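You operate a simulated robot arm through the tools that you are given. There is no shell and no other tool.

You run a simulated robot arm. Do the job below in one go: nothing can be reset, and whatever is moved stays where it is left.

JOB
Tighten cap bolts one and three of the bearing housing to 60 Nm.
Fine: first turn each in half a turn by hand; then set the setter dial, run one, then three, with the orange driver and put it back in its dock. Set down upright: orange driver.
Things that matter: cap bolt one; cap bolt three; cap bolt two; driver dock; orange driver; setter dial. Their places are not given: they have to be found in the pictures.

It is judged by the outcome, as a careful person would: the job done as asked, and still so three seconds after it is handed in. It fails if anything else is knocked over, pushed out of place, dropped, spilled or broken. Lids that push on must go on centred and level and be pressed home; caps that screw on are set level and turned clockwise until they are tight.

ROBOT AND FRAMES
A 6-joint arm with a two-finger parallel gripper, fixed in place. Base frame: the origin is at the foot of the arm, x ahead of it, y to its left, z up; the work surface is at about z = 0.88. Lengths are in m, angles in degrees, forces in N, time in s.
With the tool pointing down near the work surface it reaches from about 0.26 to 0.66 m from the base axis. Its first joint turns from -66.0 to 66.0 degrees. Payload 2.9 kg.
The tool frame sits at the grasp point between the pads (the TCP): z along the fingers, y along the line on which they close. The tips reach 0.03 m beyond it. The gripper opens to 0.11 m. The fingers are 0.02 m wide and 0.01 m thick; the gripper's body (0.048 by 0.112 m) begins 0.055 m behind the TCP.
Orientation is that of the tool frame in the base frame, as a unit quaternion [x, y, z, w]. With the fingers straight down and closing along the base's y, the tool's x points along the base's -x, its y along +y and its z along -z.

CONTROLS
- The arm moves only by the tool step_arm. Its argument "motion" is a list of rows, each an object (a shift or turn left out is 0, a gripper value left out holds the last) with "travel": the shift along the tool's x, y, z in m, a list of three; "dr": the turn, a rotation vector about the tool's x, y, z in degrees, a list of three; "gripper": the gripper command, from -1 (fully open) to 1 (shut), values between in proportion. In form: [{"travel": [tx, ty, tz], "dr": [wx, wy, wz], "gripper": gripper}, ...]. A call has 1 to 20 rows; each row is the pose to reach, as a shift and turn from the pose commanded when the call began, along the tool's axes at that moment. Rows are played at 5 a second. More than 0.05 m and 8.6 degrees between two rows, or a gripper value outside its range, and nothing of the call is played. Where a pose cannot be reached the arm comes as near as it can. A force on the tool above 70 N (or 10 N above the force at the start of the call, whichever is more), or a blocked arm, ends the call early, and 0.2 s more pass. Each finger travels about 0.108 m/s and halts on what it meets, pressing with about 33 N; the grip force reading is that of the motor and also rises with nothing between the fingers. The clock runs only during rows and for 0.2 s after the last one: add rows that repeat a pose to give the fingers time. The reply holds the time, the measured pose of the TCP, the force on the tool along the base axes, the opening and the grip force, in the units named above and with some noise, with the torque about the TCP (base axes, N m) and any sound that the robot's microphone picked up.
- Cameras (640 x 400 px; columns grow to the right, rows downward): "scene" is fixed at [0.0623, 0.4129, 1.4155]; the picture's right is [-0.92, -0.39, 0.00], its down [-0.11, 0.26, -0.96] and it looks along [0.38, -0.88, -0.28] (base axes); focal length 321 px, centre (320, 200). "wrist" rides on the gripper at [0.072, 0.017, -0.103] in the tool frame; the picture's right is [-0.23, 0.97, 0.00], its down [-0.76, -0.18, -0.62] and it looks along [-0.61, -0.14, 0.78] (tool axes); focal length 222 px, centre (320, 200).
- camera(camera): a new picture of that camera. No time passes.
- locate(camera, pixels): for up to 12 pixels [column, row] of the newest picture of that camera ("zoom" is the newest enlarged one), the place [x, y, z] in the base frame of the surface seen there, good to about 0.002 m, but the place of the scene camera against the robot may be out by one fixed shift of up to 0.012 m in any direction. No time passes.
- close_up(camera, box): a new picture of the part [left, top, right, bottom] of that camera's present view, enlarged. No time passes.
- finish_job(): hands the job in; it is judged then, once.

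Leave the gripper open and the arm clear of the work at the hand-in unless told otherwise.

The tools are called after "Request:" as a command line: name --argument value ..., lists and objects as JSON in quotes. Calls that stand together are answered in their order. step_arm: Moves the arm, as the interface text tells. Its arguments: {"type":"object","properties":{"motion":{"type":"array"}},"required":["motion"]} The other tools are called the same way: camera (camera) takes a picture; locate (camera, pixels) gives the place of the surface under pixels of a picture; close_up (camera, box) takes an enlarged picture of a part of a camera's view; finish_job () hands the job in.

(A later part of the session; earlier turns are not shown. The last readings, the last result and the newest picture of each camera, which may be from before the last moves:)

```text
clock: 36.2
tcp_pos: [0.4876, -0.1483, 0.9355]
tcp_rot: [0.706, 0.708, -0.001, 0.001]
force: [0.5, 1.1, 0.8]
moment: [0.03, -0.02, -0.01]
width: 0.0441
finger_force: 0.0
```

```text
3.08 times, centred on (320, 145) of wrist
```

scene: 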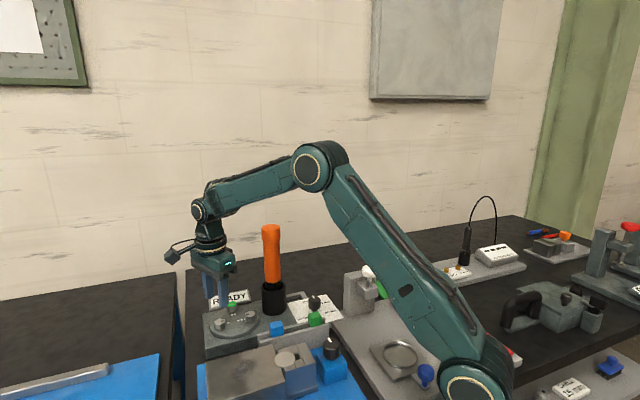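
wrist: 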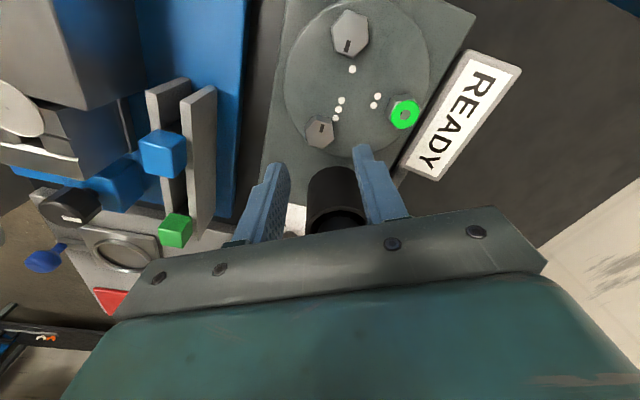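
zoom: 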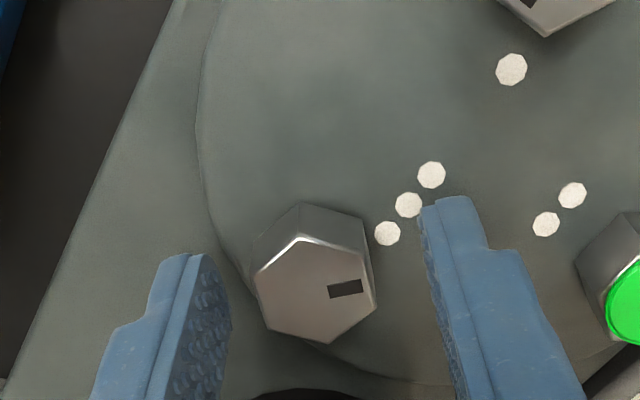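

The bolt stayed where I left it, with its mark pointing at tool +y (the base +x side). I'll grip and turn 60°.

Request:
step_arm --motion '[{"gripper": 0.5}, {"gripper": 1}, {"gripper": 1}, {"gripper": 1}, {"travel": [0, 0, 0.0001], "dr": [0, 0, 7.5]}, {"travel": [0, 0, 0.0001], "dr": [0, 0, 15]}, {"travel": [0, 0, 0.0002], "dr": [0, 0, 22.5]}, {"travel": [0, 0, 0.0002], "dr": [0, 0, 30]}, {"travel": [0, 0, 0.0003], "dr": [0, 0, 37.5]}, {"travel": [0, 0, 0.0004], "dr": [0, 0, 45]}, {"travel": [0, 0, 0.0004], "dr": [0, 0, 52.5]}, {"travel": [0, 0, 0.0005], "dr": [0, 0, 60]}, {"travel": [0, 0, 0.0005], "dr": [0, 0, 60]}]'

Request:
step_arm --motion '[{"gripper": 0.2}, {"gripper": 0.2}, {"dr": [0, 0, -7.5]}, {"dr": [0, 0, -15]}, {"dr": [0, 0, -22.5]}, {"dr": [0, 0, -30]}, {"dr": [0, 0, -37.5]}, {"dr": [0, 0, -45]}, {"dr": [0, 0, -52.5]}, {"dr": [0, 0, -60]}, {"dr": [0, 0, -60]}]'

Request:
close_up --camera "wrist" --box '[240, 80, 400, 210]'

```text
clock: 39.0
tcp_pos: [0.4876, -0.1487, 0.9338]
tcp_rot: [0.966, 0.257, -0.002, 0.0]
force: [-18.5, -6.9, -2.9]
moment: [-0.1, 0.17, -0.06]
width: 0.0232
finger_force: 44.3
```

```text
clock: 41.4
tcp_pos: [0.487, -0.1477, 0.9345]
tcp_rot: [0.707, 0.708, -0.001, 0.001]
force: [0.1, 0.3, -0.6]
moment: [-0.02, 0.01, 0.01]
width: 0.0439
finger_force: 0.0
```

```text
3.08 times, centred on (320, 145) of wrist
```

zoom: 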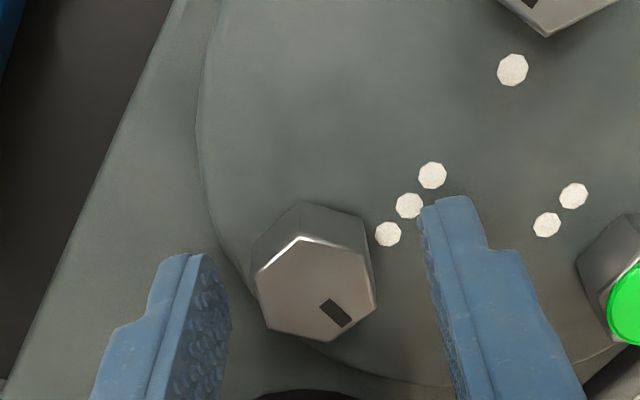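

That makes 105° in total, and the mark has moved on as expected. Next comes another 60°, then the turn back for the final 15°.

Request:
step_arm --motion '[{"gripper": 0.5}, {"gripper": 1}, {"gripper": 1}, {"gripper": 1}, {"travel": [0, 0, 0.0001], "dr": [0, 0, 7.5]}, {"travel": [0, 0, 0.0001], "dr": [0, 0, 15]}, {"travel": [0, 0, 0.0002], "dr": [0, 0, 22.5]}, {"travel": [0, 0, 0.0002], "dr": [0, 0, 30]}, {"travel": [0, 0, 0.0003], "dr": [0, 0, 37.5]}, {"travel": [0, 0, 0.0003], "dr": [0, 0, 45]}, {"travel": [0, 0, 0.0004], "dr": [0, 0, 52.5]}, {"travel": [0, 0, 0.0004], "dr": [0, 0, 60]}, {"travel": [0, 0, 0.0004], "dr": [0, 0, 60]}]'

Request:
step_arm --motion '[{"gripper": 0.2}, {"gripper": 0.2}, {"dr": [0, 0, -7.5]}, {"dr": [0, 0, -15]}, {"dr": [0, 0, -22.5]}, {"dr": [0, 0, -30]}, {"dr": [0, 0, -37.5]}, {"dr": [0, 0, -45]}, {"dr": [0, 0, -52.5]}, {"dr": [0, 0, -60]}, {"dr": [0, 0, -60]}]'

Request:
close_up --camera "wrist" --box '[240, 80, 400, 210]'

```text
clock: 44.2
tcp_pos: [0.4869, -0.1485, 0.934]
tcp_rot: [0.966, 0.258, -0.002, 0.0]
force: [-16.3, -4.7, -9.4]
moment: [-0.05, 0.14, -0.06]
width: 0.0236
finger_force: 44.9
```

```text
clock: 46.6
tcp_pos: [0.4876, -0.1475, 0.9337]
tcp_rot: [0.707, 0.707, 0.0, 0.001]
force: [-0.5, 0.1, 0.4]
moment: [-0.03, 0.02, 0.03]
width: 0.0437
finger_force: 0.0
```

```text
3.08 times, centred on (320, 145) of wrist
```

zoom: 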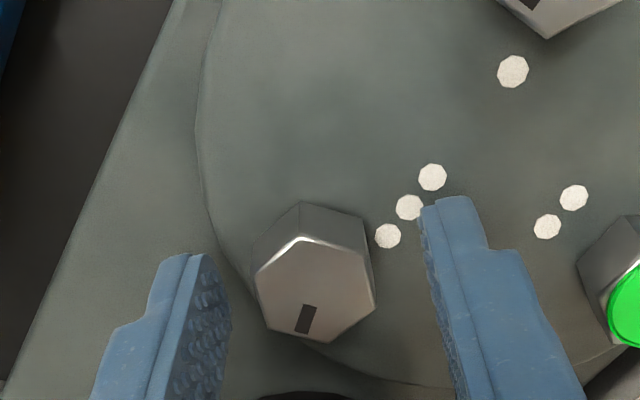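

Bolt three is at 165°. I'll do the last 15°, then open and rise.

Request:
step_arm --motion '[{"gripper": 0.5}, {"gripper": 1}, {"gripper": 1}, {"gripper": 1}, {"travel": [0, 0, 0.0001], "dr": [0, 0, 7.5]}, {"travel": [0, 0, 0.0001], "dr": [0, 0, 15]}, {"travel": [0, 0, 0.0001], "dr": [0, 0, 15]}]'

Request:
step_arm --motion '[{"gripper": 0.2}, {"gripper": 0.2}, {"travel": [0, 0, -0.02]}, {"travel": [0, 0, -0.045]}, {"travel": [0, 0, -0.07]}, {"travel": [0, 0, -0.07]}]'

Request:
camera --camera "wrist"

Request:
close_up --camera "scene" --box '[200, 280, 350, 350]'

```text
clock: 48.2
tcp_pos: [0.4869, -0.1477, 0.9342]
tcp_rot: [0.794, 0.608, -0.001, -0.001]
force: [-16.1, -1.1, 0.8]
moment: [0.89, 0.01, -0.06]
width: 0.0232
finger_force: 44.7
```

```text
clock: 49.6
tcp_pos: [0.4873, -0.1468, 1.0044]
tcp_rot: [0.794, 0.608, -0.001, 0.0]
force: [0.2, -0.4, 0.8]
moment: [-0.03, -0.02, -0.04]
width: 0.044
finger_force: 0.1
```

```text
taken
```

wrist: 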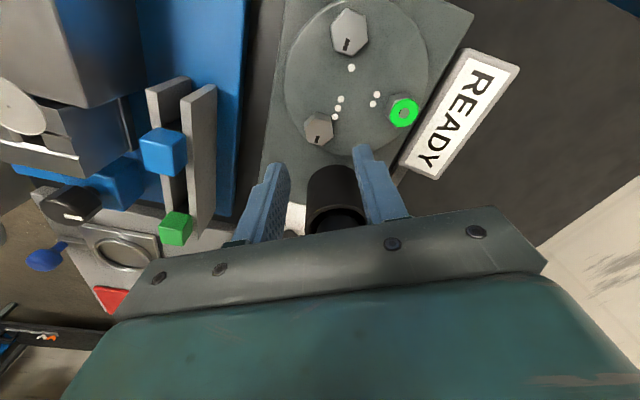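

```text
4.27 times, centred on (275, 315) of scene
```

zoom: 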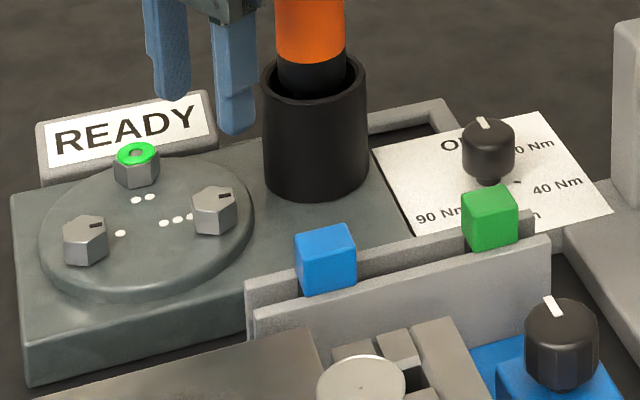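

Both marks have turned half a turn, and READY still shows. Next is the setter dial near (0.36, -0.265). I'll rise a little, swing away from the driver, and go to a viewpoint at about (0.385, -0.154, 1.03) with yaw 90°, where the wrist camera looks at the dial.

Request:
step_arm --motion '[{"travel": [0.029, -0.0078, -0.03]}, {"travel": [0.0202, -0.0406, -0.03]}, {"travel": [0.0114, -0.0735, -0.03], "dr": [0, 0, -5]}, {"travel": [0.0026, -0.1063, -0.03], "dr": [0, 0, -10]}, {"travel": [-0.0327, -0.0968, -0.03], "dr": [0, 0, -15]}, {"travel": [-0.0327, -0.0968, -0.03], "dr": [0, 0, -15]}]'

Request:
camera --camera "wrist"

```text
clock: 51.0
tcp_pos: [0.3849, -0.1545, 1.0325]
tcp_rot: [0.706, 0.708, -0.001, 0.001]
force: [0.4, -0.6, 0.9]
moment: [-0.01, -0.01, -0.05]
width: 0.044
finger_force: 0.0
```

```text
taken
```

wrist: 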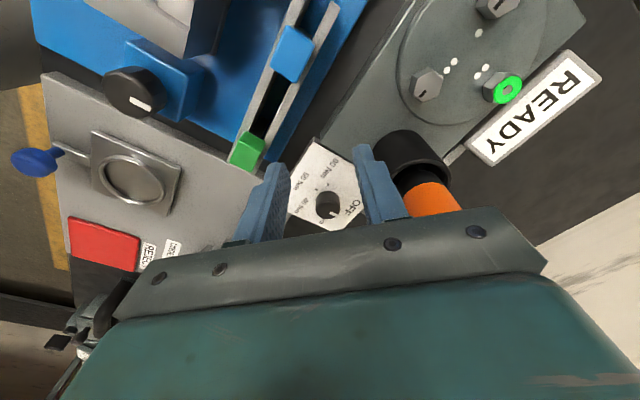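

The dial shows at (328,205), just above the gripper bar. I'll move 3 cm in -x and 5.5 cm in -y to bring it into clear view.

Request:
step_arm --motion '[{"travel": [-0.01, -0.03, 0]}, {"travel": [-0.035, -0.03, 0]}, {"travel": [-0.055, -0.03, 0]}, {"travel": [-0.055, -0.03, 0]}]'

Request:
camera --camera "wrist"

Request:
close_up --camera "wrist" --box '[230, 80, 410, 210]'

```text
clock: 52.0
tcp_pos: [0.3561, -0.2088, 1.0349]
tcp_rot: [0.707, 0.707, -0.001, 0.0]
force: [-0.5, -0.1, -0.6]
moment: [0.0, 0.0, 0.0]
width: 0.0441
finger_force: 0.1
```

```text
taken
```

wrist: 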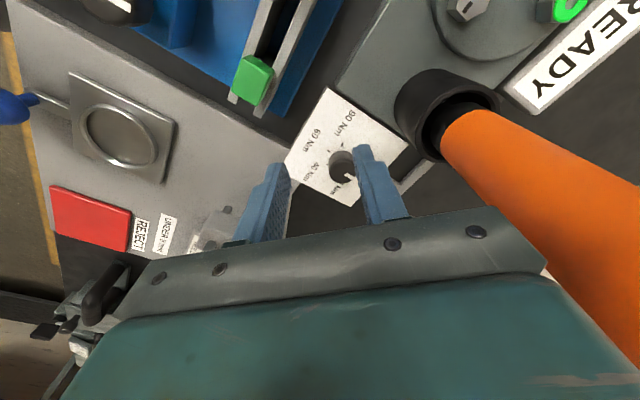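

```text
3.08 times, centred on (320, 145) of wrist
```

zoom: 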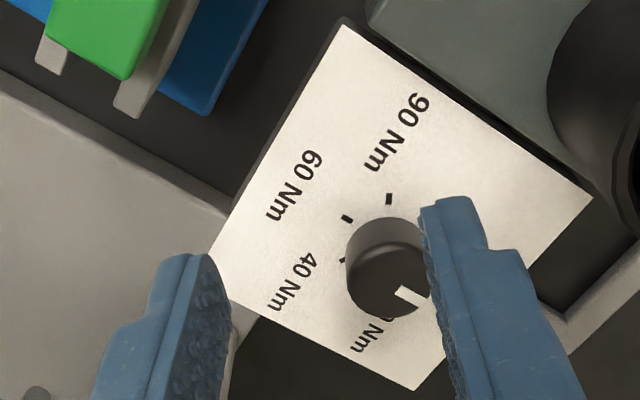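

Here the labels run 20, 40, 60, 90 Nm clockwise around the knob, with tick marks. A finger hides part of it, so I'll locate the knob first.

Request:
locate --camera "zoom" --pixels '[[388, 285], [360, 285], [400, 260], [388, 310], [409, 297], [347, 217], [389, 198], [343, 260], [345, 25], [590, 195], [210, 255], [415, 388]]'

```text
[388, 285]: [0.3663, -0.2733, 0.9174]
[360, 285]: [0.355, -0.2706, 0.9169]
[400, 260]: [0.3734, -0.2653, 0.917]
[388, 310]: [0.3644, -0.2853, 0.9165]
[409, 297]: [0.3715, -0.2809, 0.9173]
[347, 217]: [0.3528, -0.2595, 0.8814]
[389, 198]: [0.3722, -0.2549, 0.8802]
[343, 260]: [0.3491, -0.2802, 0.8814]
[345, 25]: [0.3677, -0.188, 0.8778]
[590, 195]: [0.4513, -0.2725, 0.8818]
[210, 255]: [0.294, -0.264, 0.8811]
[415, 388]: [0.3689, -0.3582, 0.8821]
```

The knob centre is near (0.3675, -0.273), its top is at z≈0.917 and the card is at 0.881. I'll open the fingers fully (there's room) and look again without the obstruction.

Request:
step_arm --motion '[{"gripper": -0.4}, {"gripper": -0.4}, {"gripper": -0.4}]'

Request:
close_up --camera "wrist" --box '[280, 100, 400, 200]'

```text
clock: 52.8
tcp_pos: [0.355, -0.2088, 1.0343]
tcp_rot: [0.707, 0.707, -0.001, 0.001]
force: [0.2, -1.5, -0.3]
moment: [0.01, 0.02, 0.01]
width: 0.077
finger_force: 0.1
```

```text
4.00 times, centred on (340, 150) of wrist
```

zoom: 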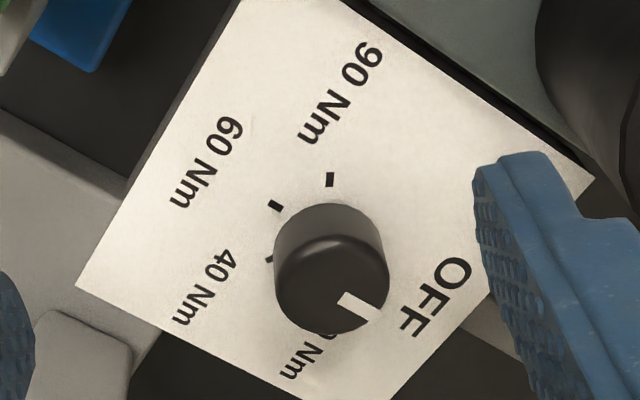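

Now all the labels show. I'll locate the knob outline, pointer ticks and label centres.

Request:
locate --camera "zoom" --pixels '[[330, 180], [277, 206], [269, 259], [340, 95], [207, 162], [205, 288], [308, 355], [437, 297], [348, 298], [376, 314], [282, 275], [384, 275]]'

Request:
locate --camera "zoom" --pixels '[[332, 330], [332, 283], [332, 235], [300, 320], [366, 325], [300, 245], [365, 245], [276, 240], [386, 240]]'

```text
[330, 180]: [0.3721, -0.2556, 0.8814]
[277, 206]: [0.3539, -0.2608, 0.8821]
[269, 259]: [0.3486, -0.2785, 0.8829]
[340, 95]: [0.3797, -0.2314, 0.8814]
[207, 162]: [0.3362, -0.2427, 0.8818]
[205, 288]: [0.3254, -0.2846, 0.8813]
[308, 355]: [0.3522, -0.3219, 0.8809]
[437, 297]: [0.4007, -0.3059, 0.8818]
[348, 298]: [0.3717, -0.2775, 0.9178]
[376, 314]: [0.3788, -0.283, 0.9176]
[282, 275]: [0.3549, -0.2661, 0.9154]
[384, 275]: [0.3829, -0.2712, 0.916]
```

```text
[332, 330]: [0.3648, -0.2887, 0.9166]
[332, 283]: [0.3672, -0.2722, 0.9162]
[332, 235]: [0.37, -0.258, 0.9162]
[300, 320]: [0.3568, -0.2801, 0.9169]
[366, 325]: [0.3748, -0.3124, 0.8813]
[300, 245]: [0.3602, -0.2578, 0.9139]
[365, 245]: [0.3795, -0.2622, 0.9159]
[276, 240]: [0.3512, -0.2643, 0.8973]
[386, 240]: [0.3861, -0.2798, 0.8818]
```

The label directions from the knob centre (0.3685, -0.272) are OFF 314°, 20 at 254°, 40 at 195°, 60 at 136° and 90 at 74°. So from OFF to 60 is 180° clockwise. I'll grip the knob twice, 90° each time, between yaw 0° and 90°, to keep the wrist camera away from the driver. First I'll check where the grey stand with the white knob is.

Request:
camera --camera "scene"

Request:
close_up --camera "scene" --box '[290, 250, 410, 340]'

Request:
locate --camera "scene" --pixels '[[347, 276], [347, 313], [350, 272], [370, 266], [363, 270], [379, 274], [315, 298], [316, 302], [372, 290], [350, 295]]'

```text
taken
```

scene: 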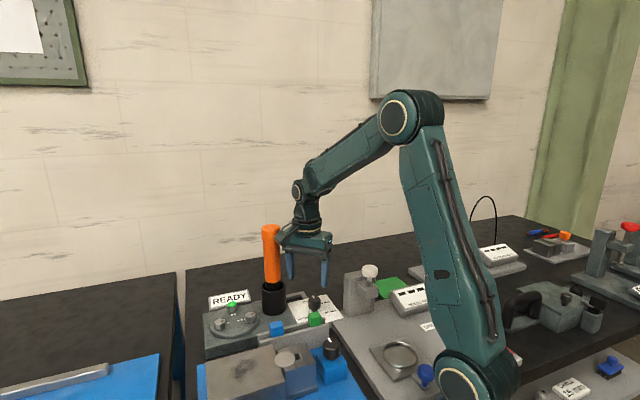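

```text
4.44 times, centred on (350, 295) of scene
```

zoom: 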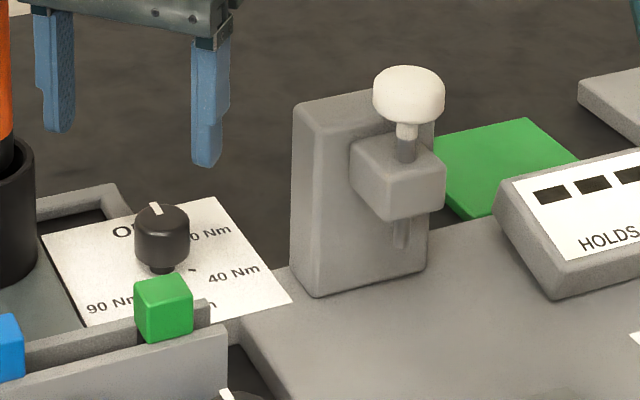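

```text
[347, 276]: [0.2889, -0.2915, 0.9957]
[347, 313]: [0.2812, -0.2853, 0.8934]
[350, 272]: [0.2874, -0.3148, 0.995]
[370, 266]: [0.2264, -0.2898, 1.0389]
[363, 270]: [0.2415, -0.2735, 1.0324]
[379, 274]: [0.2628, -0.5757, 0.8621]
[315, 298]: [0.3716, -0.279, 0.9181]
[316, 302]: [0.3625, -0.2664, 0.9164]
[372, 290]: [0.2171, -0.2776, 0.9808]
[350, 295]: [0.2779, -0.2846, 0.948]
```

The stand block tops out near z≈1.0 at x≤0.289, and the white knob is at (0.23, -0.28), so the gripper and camera clear both. I'll move over the dial at z≈1.03 while turning back to yaw 0°, with the fingers set to about 0.05 m.

Request:
step_arm --motion '[{"travel": [-0.015, 0.003, 0], "dr": [0, 0, -7.5], "gripper": 0.1}, {"travel": [-0.03, 0.006, 0], "dr": [0, 0, -15]}, {"travel": [-0.045, 0.009, 0], "dr": [0, 0, -22.5]}, {"travel": [-0.0634, 0.0135, 0], "dr": [0, 0, -30]}, {"travel": [-0.0634, 0.0135, 0], "dr": [0, 0, -37.5]}, {"travel": [-0.0634, 0.0135, 0], "dr": [0, 0, -45]}, {"travel": [-0.0634, 0.0135, 0], "dr": [0, 0, -52.5]}, {"travel": [-0.0634, 0.0135, 0], "dr": [0, 0, -60]}, {"travel": [-0.0634, 0.0135, 0], "dr": [0, 0, -67.5]}, {"travel": [-0.0634, 0.0135, 0], "dr": [0, 0, -75]}, {"travel": [-0.0634, 0.0135, 0], "dr": [0, 0, -82.5]}, {"travel": [-0.0634, 0.0135, 0], "dr": [0, 0, -90]}, {"travel": [-0.0634, 0.0135, 0], "dr": [0, 0, -90]}]'

Request:
camera --camera "wrist"

Request:
close_up --camera "wrist" --box '[250, 90, 400, 190]'

```text
clock: 55.6
tcp_pos: [0.369, -0.2734, 1.0335]
tcp_rot: [-0.001, 1.0, 0.0, 0.0]
force: [-0.9, -0.4, 0.5]
moment: [0.03, 0.02, -0.01]
width: 0.0494
finger_force: 0.1
```

```text
taken
```

wrist: 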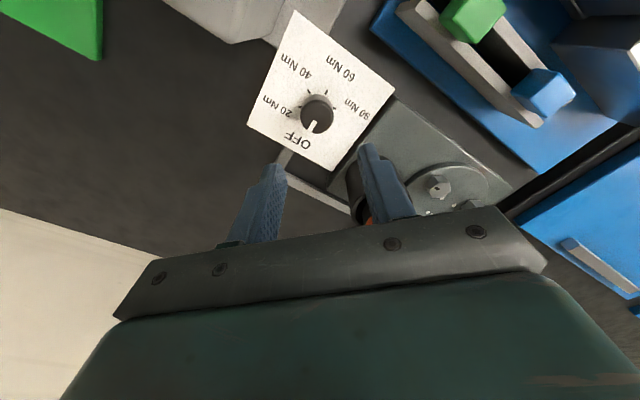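

```text
4.00 times, centred on (325, 140) of wrist
```

zoom: 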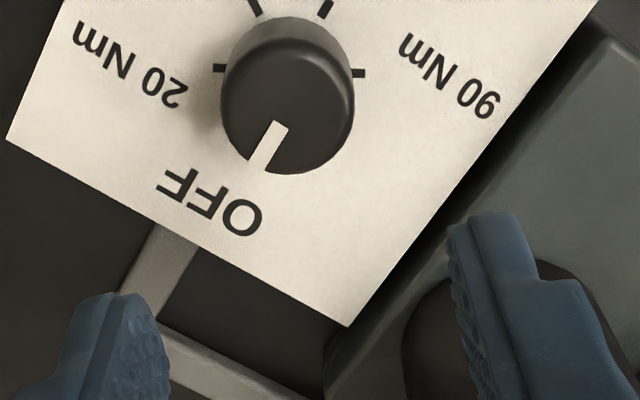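

The whole dial face is now visible, with the pointer on OFF. I'll locate the knob's top outline once more to fix its centre.

Request:
locate --camera "zoom" --pixels '[[227, 105], [349, 105], [288, 170], [288, 48], [245, 152], [330, 150], [276, 123], [256, 168], [219, 68], [358, 73], [288, 108]]'

Request:
close_up --camera "wrist" --box '[240, 30, 410, 140]'

```text
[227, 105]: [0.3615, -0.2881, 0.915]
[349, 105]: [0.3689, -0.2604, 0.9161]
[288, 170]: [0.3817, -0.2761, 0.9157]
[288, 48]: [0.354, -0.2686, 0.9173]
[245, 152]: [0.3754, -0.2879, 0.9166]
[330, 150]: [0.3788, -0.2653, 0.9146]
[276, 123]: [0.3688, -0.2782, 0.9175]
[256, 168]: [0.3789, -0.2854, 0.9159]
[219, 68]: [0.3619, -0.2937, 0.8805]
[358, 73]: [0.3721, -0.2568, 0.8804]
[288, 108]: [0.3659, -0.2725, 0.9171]
```

```text
3.64 times, centred on (325, 85) of wrist
```

zoom: 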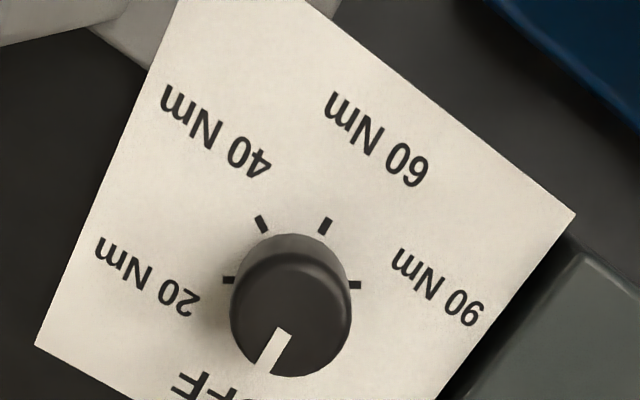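

Request:
locate --camera "zoom" --pixels '[[228, 280], [261, 224], [325, 226], [355, 285], [291, 310], [236, 305], [346, 305], [291, 374], [291, 252], [240, 160], [390, 140], [430, 285]]'

```text
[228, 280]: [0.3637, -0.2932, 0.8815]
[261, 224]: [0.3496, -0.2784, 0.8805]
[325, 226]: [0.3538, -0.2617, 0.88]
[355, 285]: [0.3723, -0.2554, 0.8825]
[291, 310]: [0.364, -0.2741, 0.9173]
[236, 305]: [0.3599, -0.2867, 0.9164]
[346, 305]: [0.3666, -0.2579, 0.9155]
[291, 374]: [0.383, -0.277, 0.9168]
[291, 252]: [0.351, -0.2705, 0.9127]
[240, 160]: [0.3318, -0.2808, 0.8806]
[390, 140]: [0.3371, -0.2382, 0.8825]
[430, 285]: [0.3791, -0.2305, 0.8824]
```

All the ticks agree on a centre near (0.368, -0.273), 60° spacing, and 60 Nm exactly half a turn from OFF. I'll descend to TCP z≈0.927 so the tips are beside the knob, then close.

Request:
step_arm --motion '[{"travel": [0, 0, 0.03]}, {"travel": [0, 0, 0.06]}, {"travel": [0, 0, 0.085]}, {"travel": [0, 0, 0.1066]}, {"travel": [0, 0, 0.1066]}]'

Request:
step_arm --motion '[{"gripper": 0.4}, {"gripper": 1}, {"gripper": 1}, {"gripper": 1}]'

Request:
close_up --camera "wrist" --box '[240, 80, 400, 210]'

```text
clock: 56.8
tcp_pos: [0.3691, -0.2725, 0.9259]
tcp_rot: [0.0, 1.0, 0.0, 0.0]
force: [0.1, -0.1, -0.1]
moment: [0.02, -0.02, 0.0]
width: 0.0496
finger_force: 0.0
```

```text
clock: 57.8
tcp_pos: [0.3697, -0.2757, 0.9273]
tcp_rot: [0.002, 1.0, -0.003, 0.001]
force: [1.5, -34.4, -11.2]
moment: [0.33, -0.7, 0.09]
width: 0.0327
finger_force: 44.2
```

```text
3.08 times, centred on (320, 145) of wrist
```

zoom: 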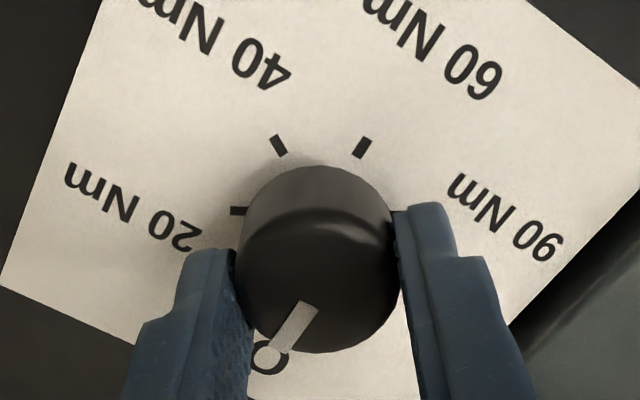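

The side force is -34 N in y, so the knob centre lies further towards -y, near -0.2757. I'll shift 3 mm that way.

Request:
step_arm --motion '[{"travel": [0, -0.001, 0]}, {"travel": [0, -0.002, 0]}, {"travel": [0, -0.003, 0]}, {"travel": [0, -0.003, 0]}]'

```text
clock: 58.8
tcp_pos: [0.3701, -0.2751, 0.9276]
tcp_rot: [-0.002, 1.0, -0.001, 0.0]
force: [0.7, -14.8, 3.8]
moment: [-0.68, -0.28, -0.05]
width: 0.0327
finger_force: 45.0
```

It's down to -15 N. I'll shift another 1.2 mm and then turn the knob the first 90° clockwise.

Request:
step_arm --motion '[{"travel": [0, -0.0006, 0]}, {"travel": [0, -0.0012, 0]}, {"travel": [0, -0.0012, 0], "dr": [0, 0, 7.5]}, {"travel": [0, -0.0012, 0], "dr": [0, 0, 15]}, {"travel": [0, -0.0012, 0], "dr": [0, 0, 22.5]}, {"travel": [0, -0.0012, 0], "dr": [0, 0, 30]}]'

Request:
close_up --camera "wrist" --box '[240, 80, 400, 210]'

```text
clock: 60.2
tcp_pos: [0.3698, -0.2754, 0.9266]
tcp_rot: [0.259, 0.966, 0.001, 0.0]
force: [4.8, 2.8, 20.3]
moment: [0.77, 0.6, 0.02]
width: 0.0324
finger_force: 45.1
```

```text
3.08 times, centred on (320, 145) of wrist
```

zoom: 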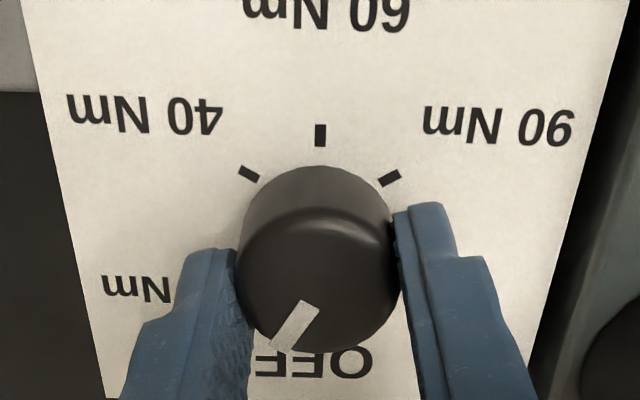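

The knob follows the grip, and the pointer has left OFF for 20. I'll continue to 90°, easing up 1 mm because of the +20 N vertical reading.

Request:
step_arm --motion '[{"travel": [0, 0, -0.001]}, {"travel": [0, 0, -0.001], "dr": [0, 0, 7.5]}, {"travel": [0, 0, -0.001], "dr": [0, 0, 15]}, {"travel": [0, 0, -0.001], "dr": [0, 0, 22.5]}, {"travel": [0, 0, -0.001], "dr": [0, 0, 30]}, {"travel": [0, 0, -0.001], "dr": [0, 0, 37.5]}, {"travel": [0, 0, -0.001], "dr": [0, 0, 45]}, {"travel": [0, 0, -0.001], "dr": [0, 0, 52.5]}, {"travel": [0, 0, -0.001], "dr": [0, 0, 60]}, {"travel": [0, 0, -0.001], "dr": [0, 0, 60]}]'

Request:
close_up --camera "wrist" --box '[240, 80, 400, 210]'

```text
clock: 62.4
tcp_pos: [0.3679, -0.2779, 0.9279]
tcp_rot: [0.709, 0.706, -0.002, -0.001]
force: [-8.7, -9.7, -11.5]
moment: [-0.05, -0.32, 0.02]
width: 0.0325
finger_force: 45.0
```

```text
3.08 times, centred on (320, 145) of wrist
```

zoom: 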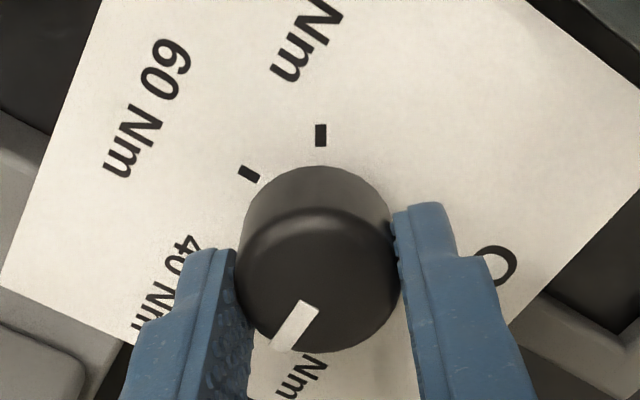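

90° is done, with the pointer between 20 and 40. I'll open and look at where it stays.

Request:
step_arm --motion '[{"gripper": 0.1}, {"gripper": 0.1}, {"dr": [0, 0, -7.5]}, {"dr": [0, 0, -15]}, {"dr": [0, 0, -22.5]}, {"dr": [0, 0, -30]}, {"dr": [0, 0, -37.5]}, {"dr": [0, 0, -45]}, {"dr": [0, 0, -52.5]}, {"dr": [0, 0, -60]}, {"dr": [0, 0, -67.5]}, {"dr": [0, 0, -75]}, {"dr": [0, 0, -82.5]}, {"dr": [0, 0, -90]}, {"dr": [0, 0, -90]}]'

Request:
close_up --camera "wrist" --box '[240, 80, 400, 210]'

```text
clock: 65.6
tcp_pos: [0.3695, -0.2768, 0.9288]
tcp_rot: [-0.001, 1.0, -0.001, 0.0]
force: [0.7, 0.5, 0.7]
moment: [-0.01, -0.01, -0.01]
width: 0.0496
finger_force: 0.1
```

```text
3.08 times, centred on (320, 145) of wrist
```

zoom: 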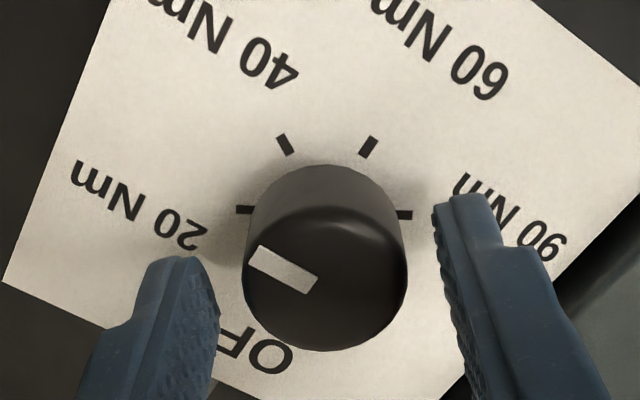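

Request:
locate --camera "zoom" --pixels '[[310, 283], [258, 258], [285, 270], [325, 277], [250, 275], [402, 275], [325, 345], [325, 212], [285, 145], [369, 146]]'

```text
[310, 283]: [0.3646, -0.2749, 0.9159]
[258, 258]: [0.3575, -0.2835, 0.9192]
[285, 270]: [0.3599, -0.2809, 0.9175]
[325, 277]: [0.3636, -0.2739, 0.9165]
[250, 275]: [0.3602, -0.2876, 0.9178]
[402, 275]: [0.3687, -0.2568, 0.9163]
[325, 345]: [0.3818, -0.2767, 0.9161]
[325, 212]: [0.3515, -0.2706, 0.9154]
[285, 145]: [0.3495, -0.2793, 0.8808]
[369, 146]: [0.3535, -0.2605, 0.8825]
```

The knob stayed put: the pointer is at about 230°, a 90° change with no detents. I'll grip again and turn another 90°.

Request:
step_arm --motion '[{"gripper": 0.4}, {"gripper": 1}, {"gripper": 1}, {"gripper": 1}, {"dr": [0, 0, 7.5]}, {"dr": [0, 0, 15]}, {"dr": [0, 0, 22.5]}, {"dr": [0, 0, 30]}, {"dr": [0, 0, 37.5]}, {"dr": [0, 0, 45]}, {"dr": [0, 0, 52.5]}, {"dr": [0, 0, 60]}, {"dr": [0, 0, 67.5]}, {"dr": [0, 0, 75]}, {"dr": [0, 0, 82.5]}, {"dr": [0, 0, 90]}, {"dr": [0, 0, 90]}]'

Request:
close_up --camera "wrist" --box '[240, 80, 400, 210]'

Request:
close_up --camera "scene" --box '[250, 270, 350, 340]'

```text
clock: 69.2
tcp_pos: [0.3684, -0.2756, 0.9281]
tcp_rot: [0.709, 0.706, -0.002, -0.001]
force: [-17.0, 5.6, 1.6]
moment: [0.52, -0.13, 0.05]
width: 0.0326
finger_force: 45.1
```

```text
3.08 times, centred on (320, 145) of wrist
```

zoom: 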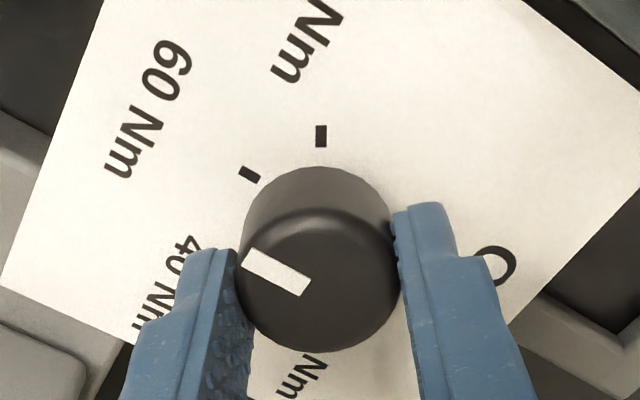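

```text
5.71 times, centred on (300, 305) of scene
```

zoom: 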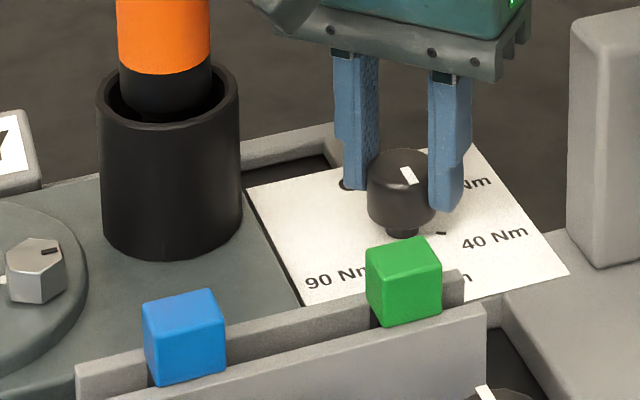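

The pointer direction now works out to about 134°, which is the 60 Nm mark. I'll release and rise to check it unobstructed.

Request:
step_arm --motion '[{"gripper": 0.1}, {"gripper": 0.1}, {"travel": [0, 0, -0.03]}, {"travel": [0, 0, -0.06]}, {"travel": [0.03, 0, -0.08]}, {"travel": [0.06, -0.01, -0.1]}, {"travel": [0.06, -0.01, -0.1]}]'

Request:
camera --camera "wrist"

Request:
close_up --camera "wrist" --box '[280, 100, 400, 200]'

Request:
close_up --camera "scene" --box '[190, 250, 350, 350]'

```text
clock: 70.8
tcp_pos: [0.3593, -0.2155, 1.0297]
tcp_rot: [0.707, 0.707, -0.001, 0.0]
force: [0.2, -0.6, 0.2]
moment: [-0.02, -0.01, -0.01]
width: 0.0497
finger_force: 0.1
```

```text
taken
```

wrist: 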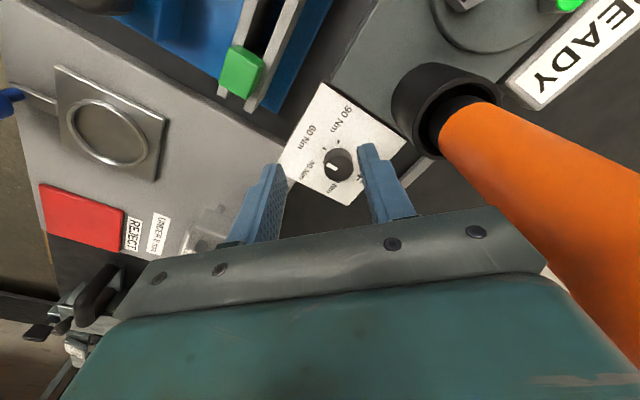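

```text
4.00 times, centred on (340, 150) of wrist
```

zoom: 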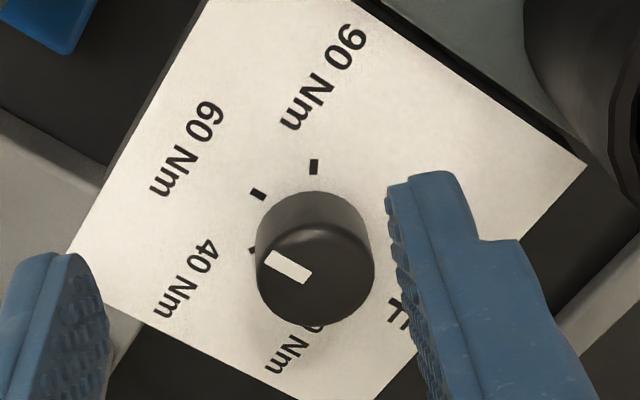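

```text
4.00 times, centred on (270, 300) of scene
```

zoom: 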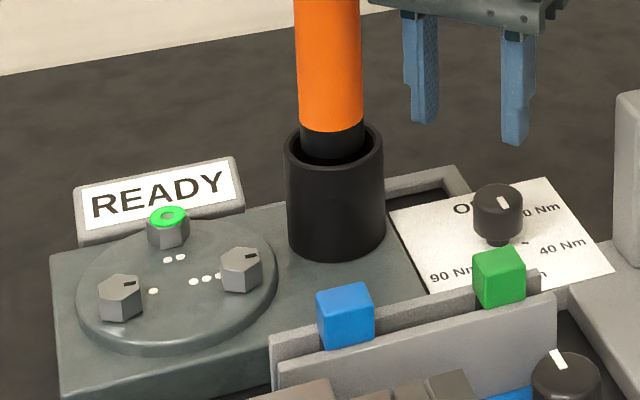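

The pointer looks close to the 60 tick. I'll zoom in further to compare its angle with the 60 tick direction.

Request:
close_up --camera "wrist" --box '[320, 125, 376, 185]'

Request:
locate --camera "wrist" --pixels '[[338, 165], [331, 162], [334, 164]]'

```text
6.67 times, centred on (348, 155) of wrist
```

zoom: 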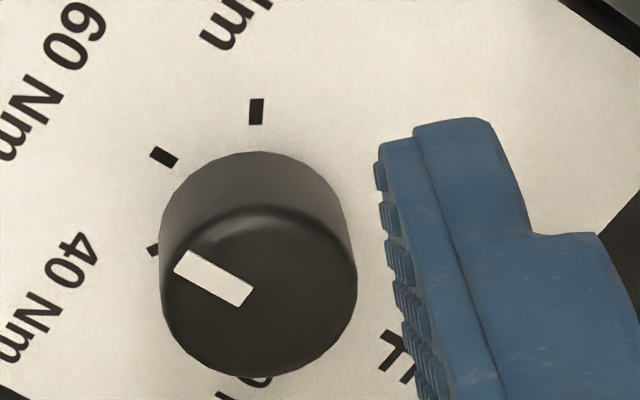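

```text
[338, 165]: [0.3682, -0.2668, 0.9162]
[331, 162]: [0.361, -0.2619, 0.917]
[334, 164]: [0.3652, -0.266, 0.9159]
```

The pointer line (about 28° in the image) matches the 60 tick (about 29°), so the dial is on 60 Nm. Next is the driver. I'll rise to z=1.2, well above its top at 1.131, then turn back to yaw 0° and move to where the wrist camera can see the handle's top.

Request:
step_arm --motion '[{"travel": [0, 0, -0.043]}, {"travel": [0, 0, -0.086]}, {"travel": [0, 0, -0.129]}, {"travel": [0, 0, -0.172]}, {"travel": [0, 0.015, -0.172], "dr": [0, 0, -7.5]}, {"travel": [0, 0.03, -0.172], "dr": [0, 0, -15]}, {"travel": [0, 0.045, -0.172], "dr": [0, 0, -22.5]}, {"travel": [-0.0088, 0.0615, -0.172], "dr": [0, 0, -30]}, {"travel": [-0.0088, 0.0615, -0.172], "dr": [0, 0, -37.5]}, {"travel": [-0.0088, 0.0615, -0.172], "dr": [0, 0, -45]}, {"travel": [-0.0088, 0.0615, -0.172], "dr": [0, 0, -52.5]}, {"travel": [-0.0088, 0.0615, -0.172], "dr": [0, 0, -60]}, {"travel": [-0.0088, 0.0615, -0.172], "dr": [0, 0, -67.5]}, {"travel": [-0.0088, 0.0615, -0.172], "dr": [0, 0, -75]}, {"travel": [-0.0088, 0.0615, -0.172], "dr": [0, 0, -82.5]}, {"travel": [-0.0088, 0.0615, -0.172], "dr": [0, 0, -90], "gripper": -0.5}, {"travel": [-0.0088, 0.0615, -0.172], "dr": [0, 0, -90]}]'

Request:
camera --camera "wrist"

Request:
close_up --camera "scene" --box '[230, 210, 310, 320]'

```text
clock: 74.4
tcp_pos: [0.42, -0.2248, 1.1999]
tcp_rot: [-0.001, 1.0, -0.002, -0.001]
force: [-0.2, 1.2, 0.1]
moment: [0.01, -0.03, 0.01]
width: 0.0827
finger_force: 0.0
```

```text
taken
```

wrist: 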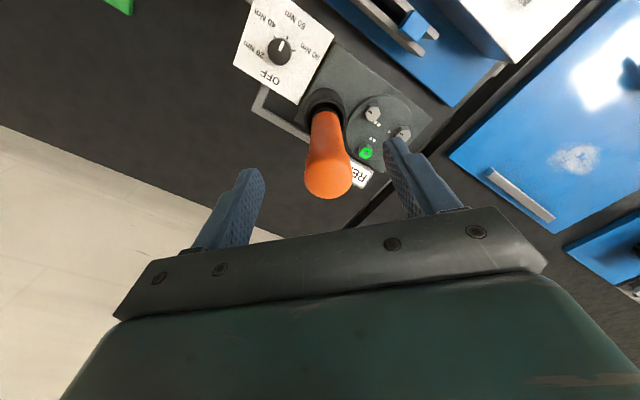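

```text
3.64 times, centred on (270, 265) of scene
```

zoom: 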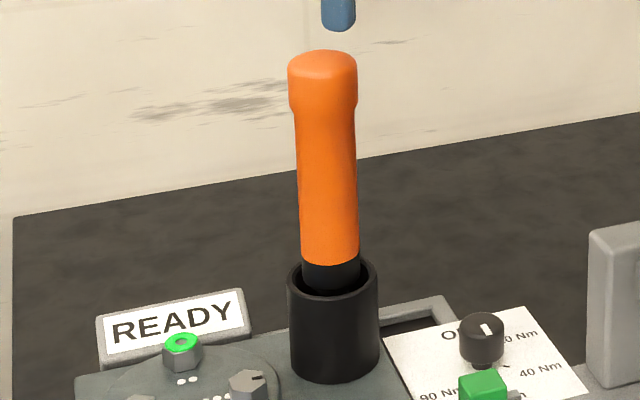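

The driver's top is at wrist pixel (328,182), and the dial pointer clearly points to 60 Nm. I'll enlarge the driver top to fix its axis.

Request:
close_up --camera "wrist" --box '[280, 90, 380, 210]'

Request:
close_up --camera "wrist" --box '[240, 10, 340, 110]'

Request:
close_up --camera "wrist" --box '[290, 130, 370, 210]'

```text
3.33 times, centred on (330, 150) of wrist
```

zoom: 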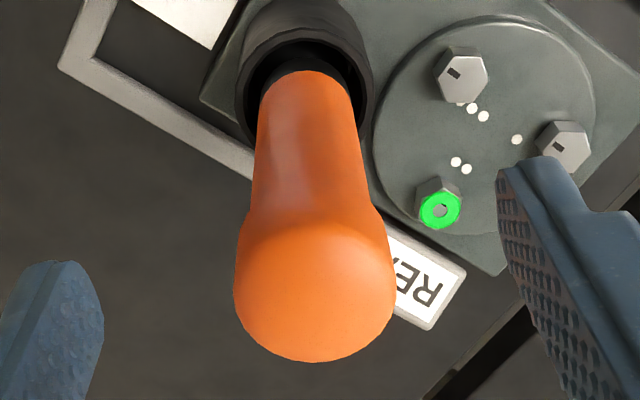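

```text
4.00 times, centred on (290, 60) of wrist
```

zoom: 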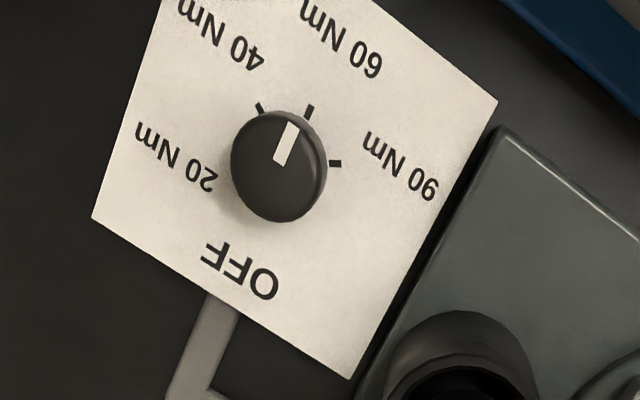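

```text
5.00 times, centred on (330, 170) of wrist
```

zoom: 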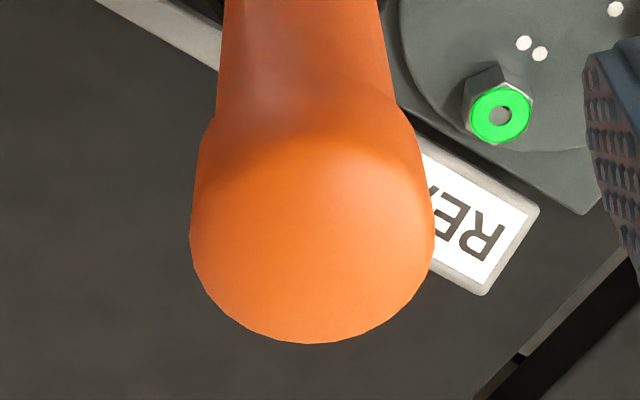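

The dial pointer lines up with the 60 Nm tick. Now locating points around the driver's top.

Request:
locate --camera "zoom" --pixels '[[198, 245], [428, 240], [310, 338], [312, 145], [310, 230], [240, 310], [385, 305], [225, 50], [380, 50], [300, 50], [210, 130], [405, 120]]'

```text
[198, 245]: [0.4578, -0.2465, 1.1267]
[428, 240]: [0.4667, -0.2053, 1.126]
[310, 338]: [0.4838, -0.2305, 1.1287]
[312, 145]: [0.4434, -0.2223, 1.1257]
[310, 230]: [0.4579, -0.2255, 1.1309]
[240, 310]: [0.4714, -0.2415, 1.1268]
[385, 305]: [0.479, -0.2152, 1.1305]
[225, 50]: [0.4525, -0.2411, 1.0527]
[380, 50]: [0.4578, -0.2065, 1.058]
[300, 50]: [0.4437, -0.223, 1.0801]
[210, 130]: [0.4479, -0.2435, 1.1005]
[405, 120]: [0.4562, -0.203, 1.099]
```

The driver axis is at about (0.464, -0.226), with a slightly flared top (radius about 0.0215) between z≈1.10 and 1.131. I'll move above it, come down to TCP z≈1.083 with the fingers open to 0.083 m, and then close.

Request:
step_arm --motion '[{"travel": [-0.022, 0, 0]}, {"travel": [-0.044, -0.0007, 0]}, {"travel": [-0.044, -0.0007, 0.035]}, {"travel": [-0.044, -0.0007, 0.07]}, {"travel": [-0.044, -0.0007, 0.1]}, {"travel": [-0.044, -0.0007, 0.117]}, {"travel": [-0.044, -0.0007, 0.117]}]'

Request:
camera --camera "wrist"

Request:
close_up --camera "scene" --box '[220, 180, 320, 320]'

```text
clock: 76.0
tcp_pos: [0.4655, -0.2273, 1.0827]
tcp_rot: [0.0, 1.0, -0.001, 0.0]
force: [0.4, 0.0, -0.3]
moment: [0.01, 0.02, 0.0]
width: 0.0824
finger_force: 0.0
```

```text
taken
```

wrist: 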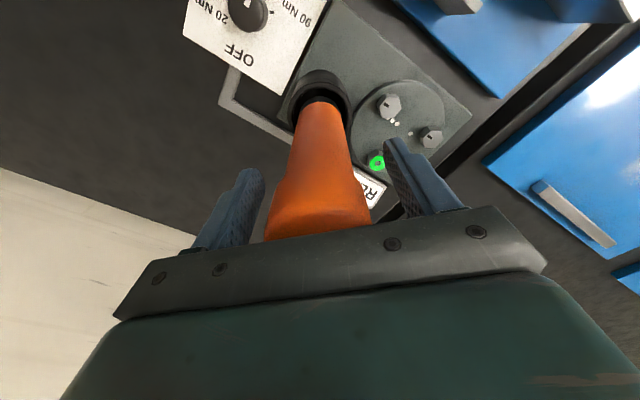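

```text
2.86 times, centred on (270, 250) of scene
```

zoom: 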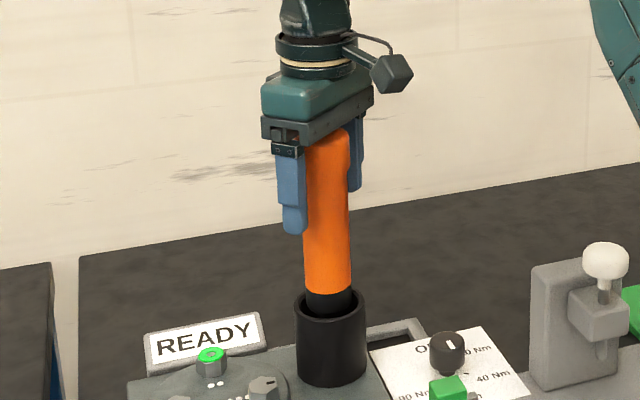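

The handle sits between the fingers. I'll close on it and read the forces.

Request:
step_arm --motion '[{"gripper": 0}, {"gripper": 0.4}, {"gripper": 1}, {"gripper": 1}, {"gripper": 1}]'

Request:
camera --camera "wrist"

```text
clock: 77.2
tcp_pos: [0.4655, -0.2277, 1.083]
tcp_rot: [0.0, 1.0, 0.0, -0.002]
force: [0.3, -1.6, -0.9]
moment: [-0.12, -0.01, 0.03]
width: 0.0475
finger_force: 32.7
```

```text
taken
```

wrist: 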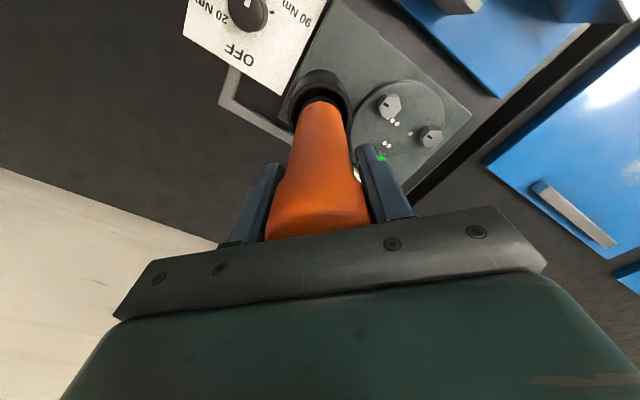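

The grip is good: width 0.0475 m and 33 N, with almost no side force. I'll lift it straight up slowly for the first 3 cm to feel its weight.

Request:
step_arm --motion '[{"travel": [0, 0, -0.005]}, {"travel": [0, 0, -0.01]}, {"travel": [0, 0, -0.02]}, {"travel": [0, 0, -0.03]}, {"travel": [0, 0, -0.03]}]'

Request:
close_up --camera "scene" --box '[220, 180, 320, 320]'

```text
clock: 78.4
tcp_pos: [0.4647, -0.2254, 1.1127]
tcp_rot: [0.0, 1.0, -0.001, -0.002]
force: [-0.3, 0.7, -7.8]
moment: [-0.04, 0.03, 0.0]
width: 0.0478
finger_force: 32.9
```

```text
2.86 times, centred on (270, 250) of scene
```

zoom: 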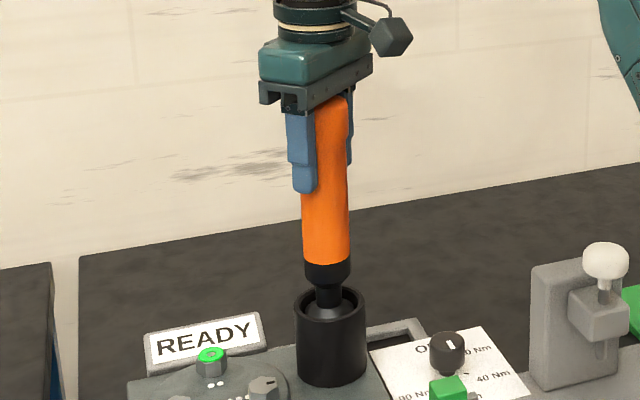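

It weighs about 8 N, and there is a neck and socket below the black part. I'll lift another 9 cm to clear the dock.

Request:
step_arm --motion '[{"travel": [0, 0, -0.02]}, {"travel": [0, 0, -0.045]}, {"travel": [0, 0, -0.07]}, {"travel": [0, 0, -0.09]}, {"travel": [0, 0, -0.09]}]'

Request:
camera --camera "scene"

Request:
close_up --camera "scene" --box '[210, 150, 330, 320]'

Request:
camera --camera "wrist"

```text
clock: 79.6
tcp_pos: [0.4656, -0.2258, 1.2023]
tcp_rot: [0.0, 1.0, 0.0, -0.002]
force: [-0.4, -0.6, -8.2]
moment: [-0.06, -0.01, 0.05]
width: 0.0476
finger_force: 33.1
```

```text
taken
```

scene: 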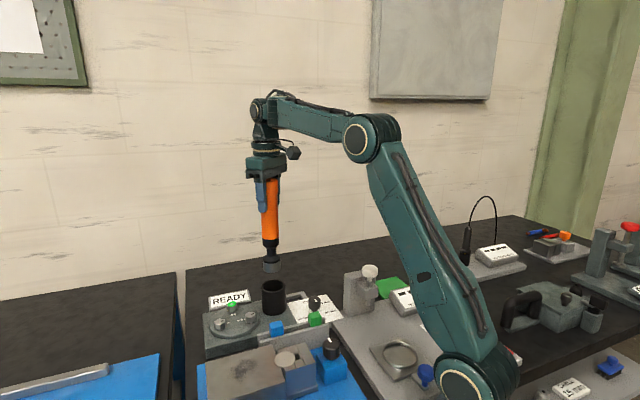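

```text
2.35 times, centred on (270, 235) of scene
```

zoom: 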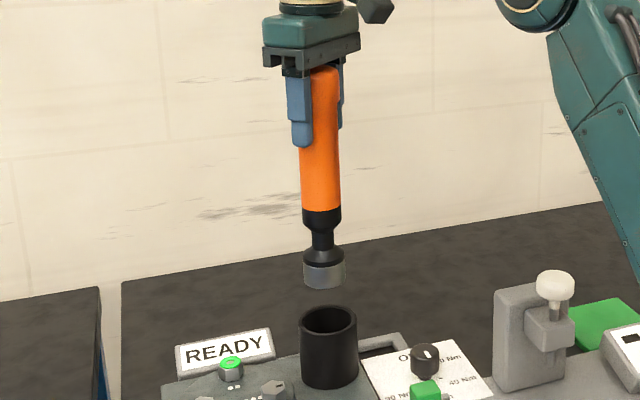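

```text
taken
```

wrist: 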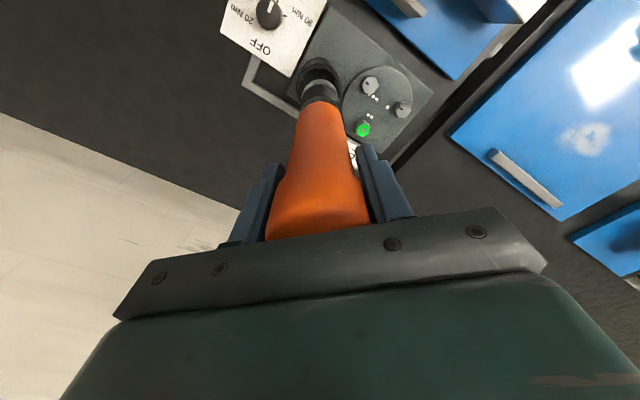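

The driver is free: below the orange handle is a neck and a grey socket. I'll measure the height of the socket's lower rim and check that the driver hangs straight.

Request:
close_up --camera "scene" --box '[240, 170, 310, 280]'

Request:
locate --camera "zoom" --pixels '[[320, 385], [320, 372], [292, 340], [352, 340], [320, 320], [296, 370], [348, 370], [316, 60], [338, 60], [320, 200]]'

```text
3.64 times, centred on (275, 225) of scene
```

zoom: 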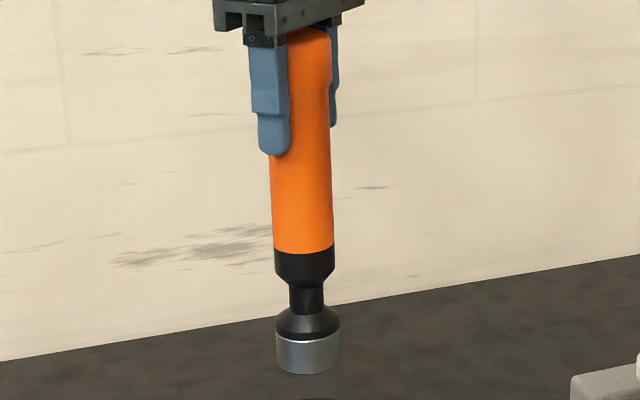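

```text
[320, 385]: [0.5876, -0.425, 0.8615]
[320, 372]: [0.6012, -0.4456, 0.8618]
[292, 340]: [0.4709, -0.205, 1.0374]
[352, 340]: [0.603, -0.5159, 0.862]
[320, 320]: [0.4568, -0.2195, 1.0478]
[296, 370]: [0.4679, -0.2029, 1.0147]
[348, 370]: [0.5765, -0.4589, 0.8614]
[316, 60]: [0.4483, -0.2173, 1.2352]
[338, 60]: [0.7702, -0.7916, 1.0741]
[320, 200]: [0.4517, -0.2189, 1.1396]
```

Request:
locate --camera "zoom" --pixels '[[308, 371], [308, 366], [308, 358], [281, 362], [336, 360], [308, 342], [280, 345], [338, 342], [300, 200], [303, 240], [300, 40], [306, 300]]'

```text
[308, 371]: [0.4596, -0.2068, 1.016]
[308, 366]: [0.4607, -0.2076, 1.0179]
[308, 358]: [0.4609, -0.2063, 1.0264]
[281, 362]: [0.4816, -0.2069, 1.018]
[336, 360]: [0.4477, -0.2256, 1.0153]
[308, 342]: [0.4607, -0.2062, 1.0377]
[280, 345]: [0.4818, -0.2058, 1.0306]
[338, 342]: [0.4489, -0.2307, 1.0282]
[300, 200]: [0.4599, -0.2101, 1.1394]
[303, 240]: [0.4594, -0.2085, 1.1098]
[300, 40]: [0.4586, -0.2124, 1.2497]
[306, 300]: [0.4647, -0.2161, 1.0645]
```

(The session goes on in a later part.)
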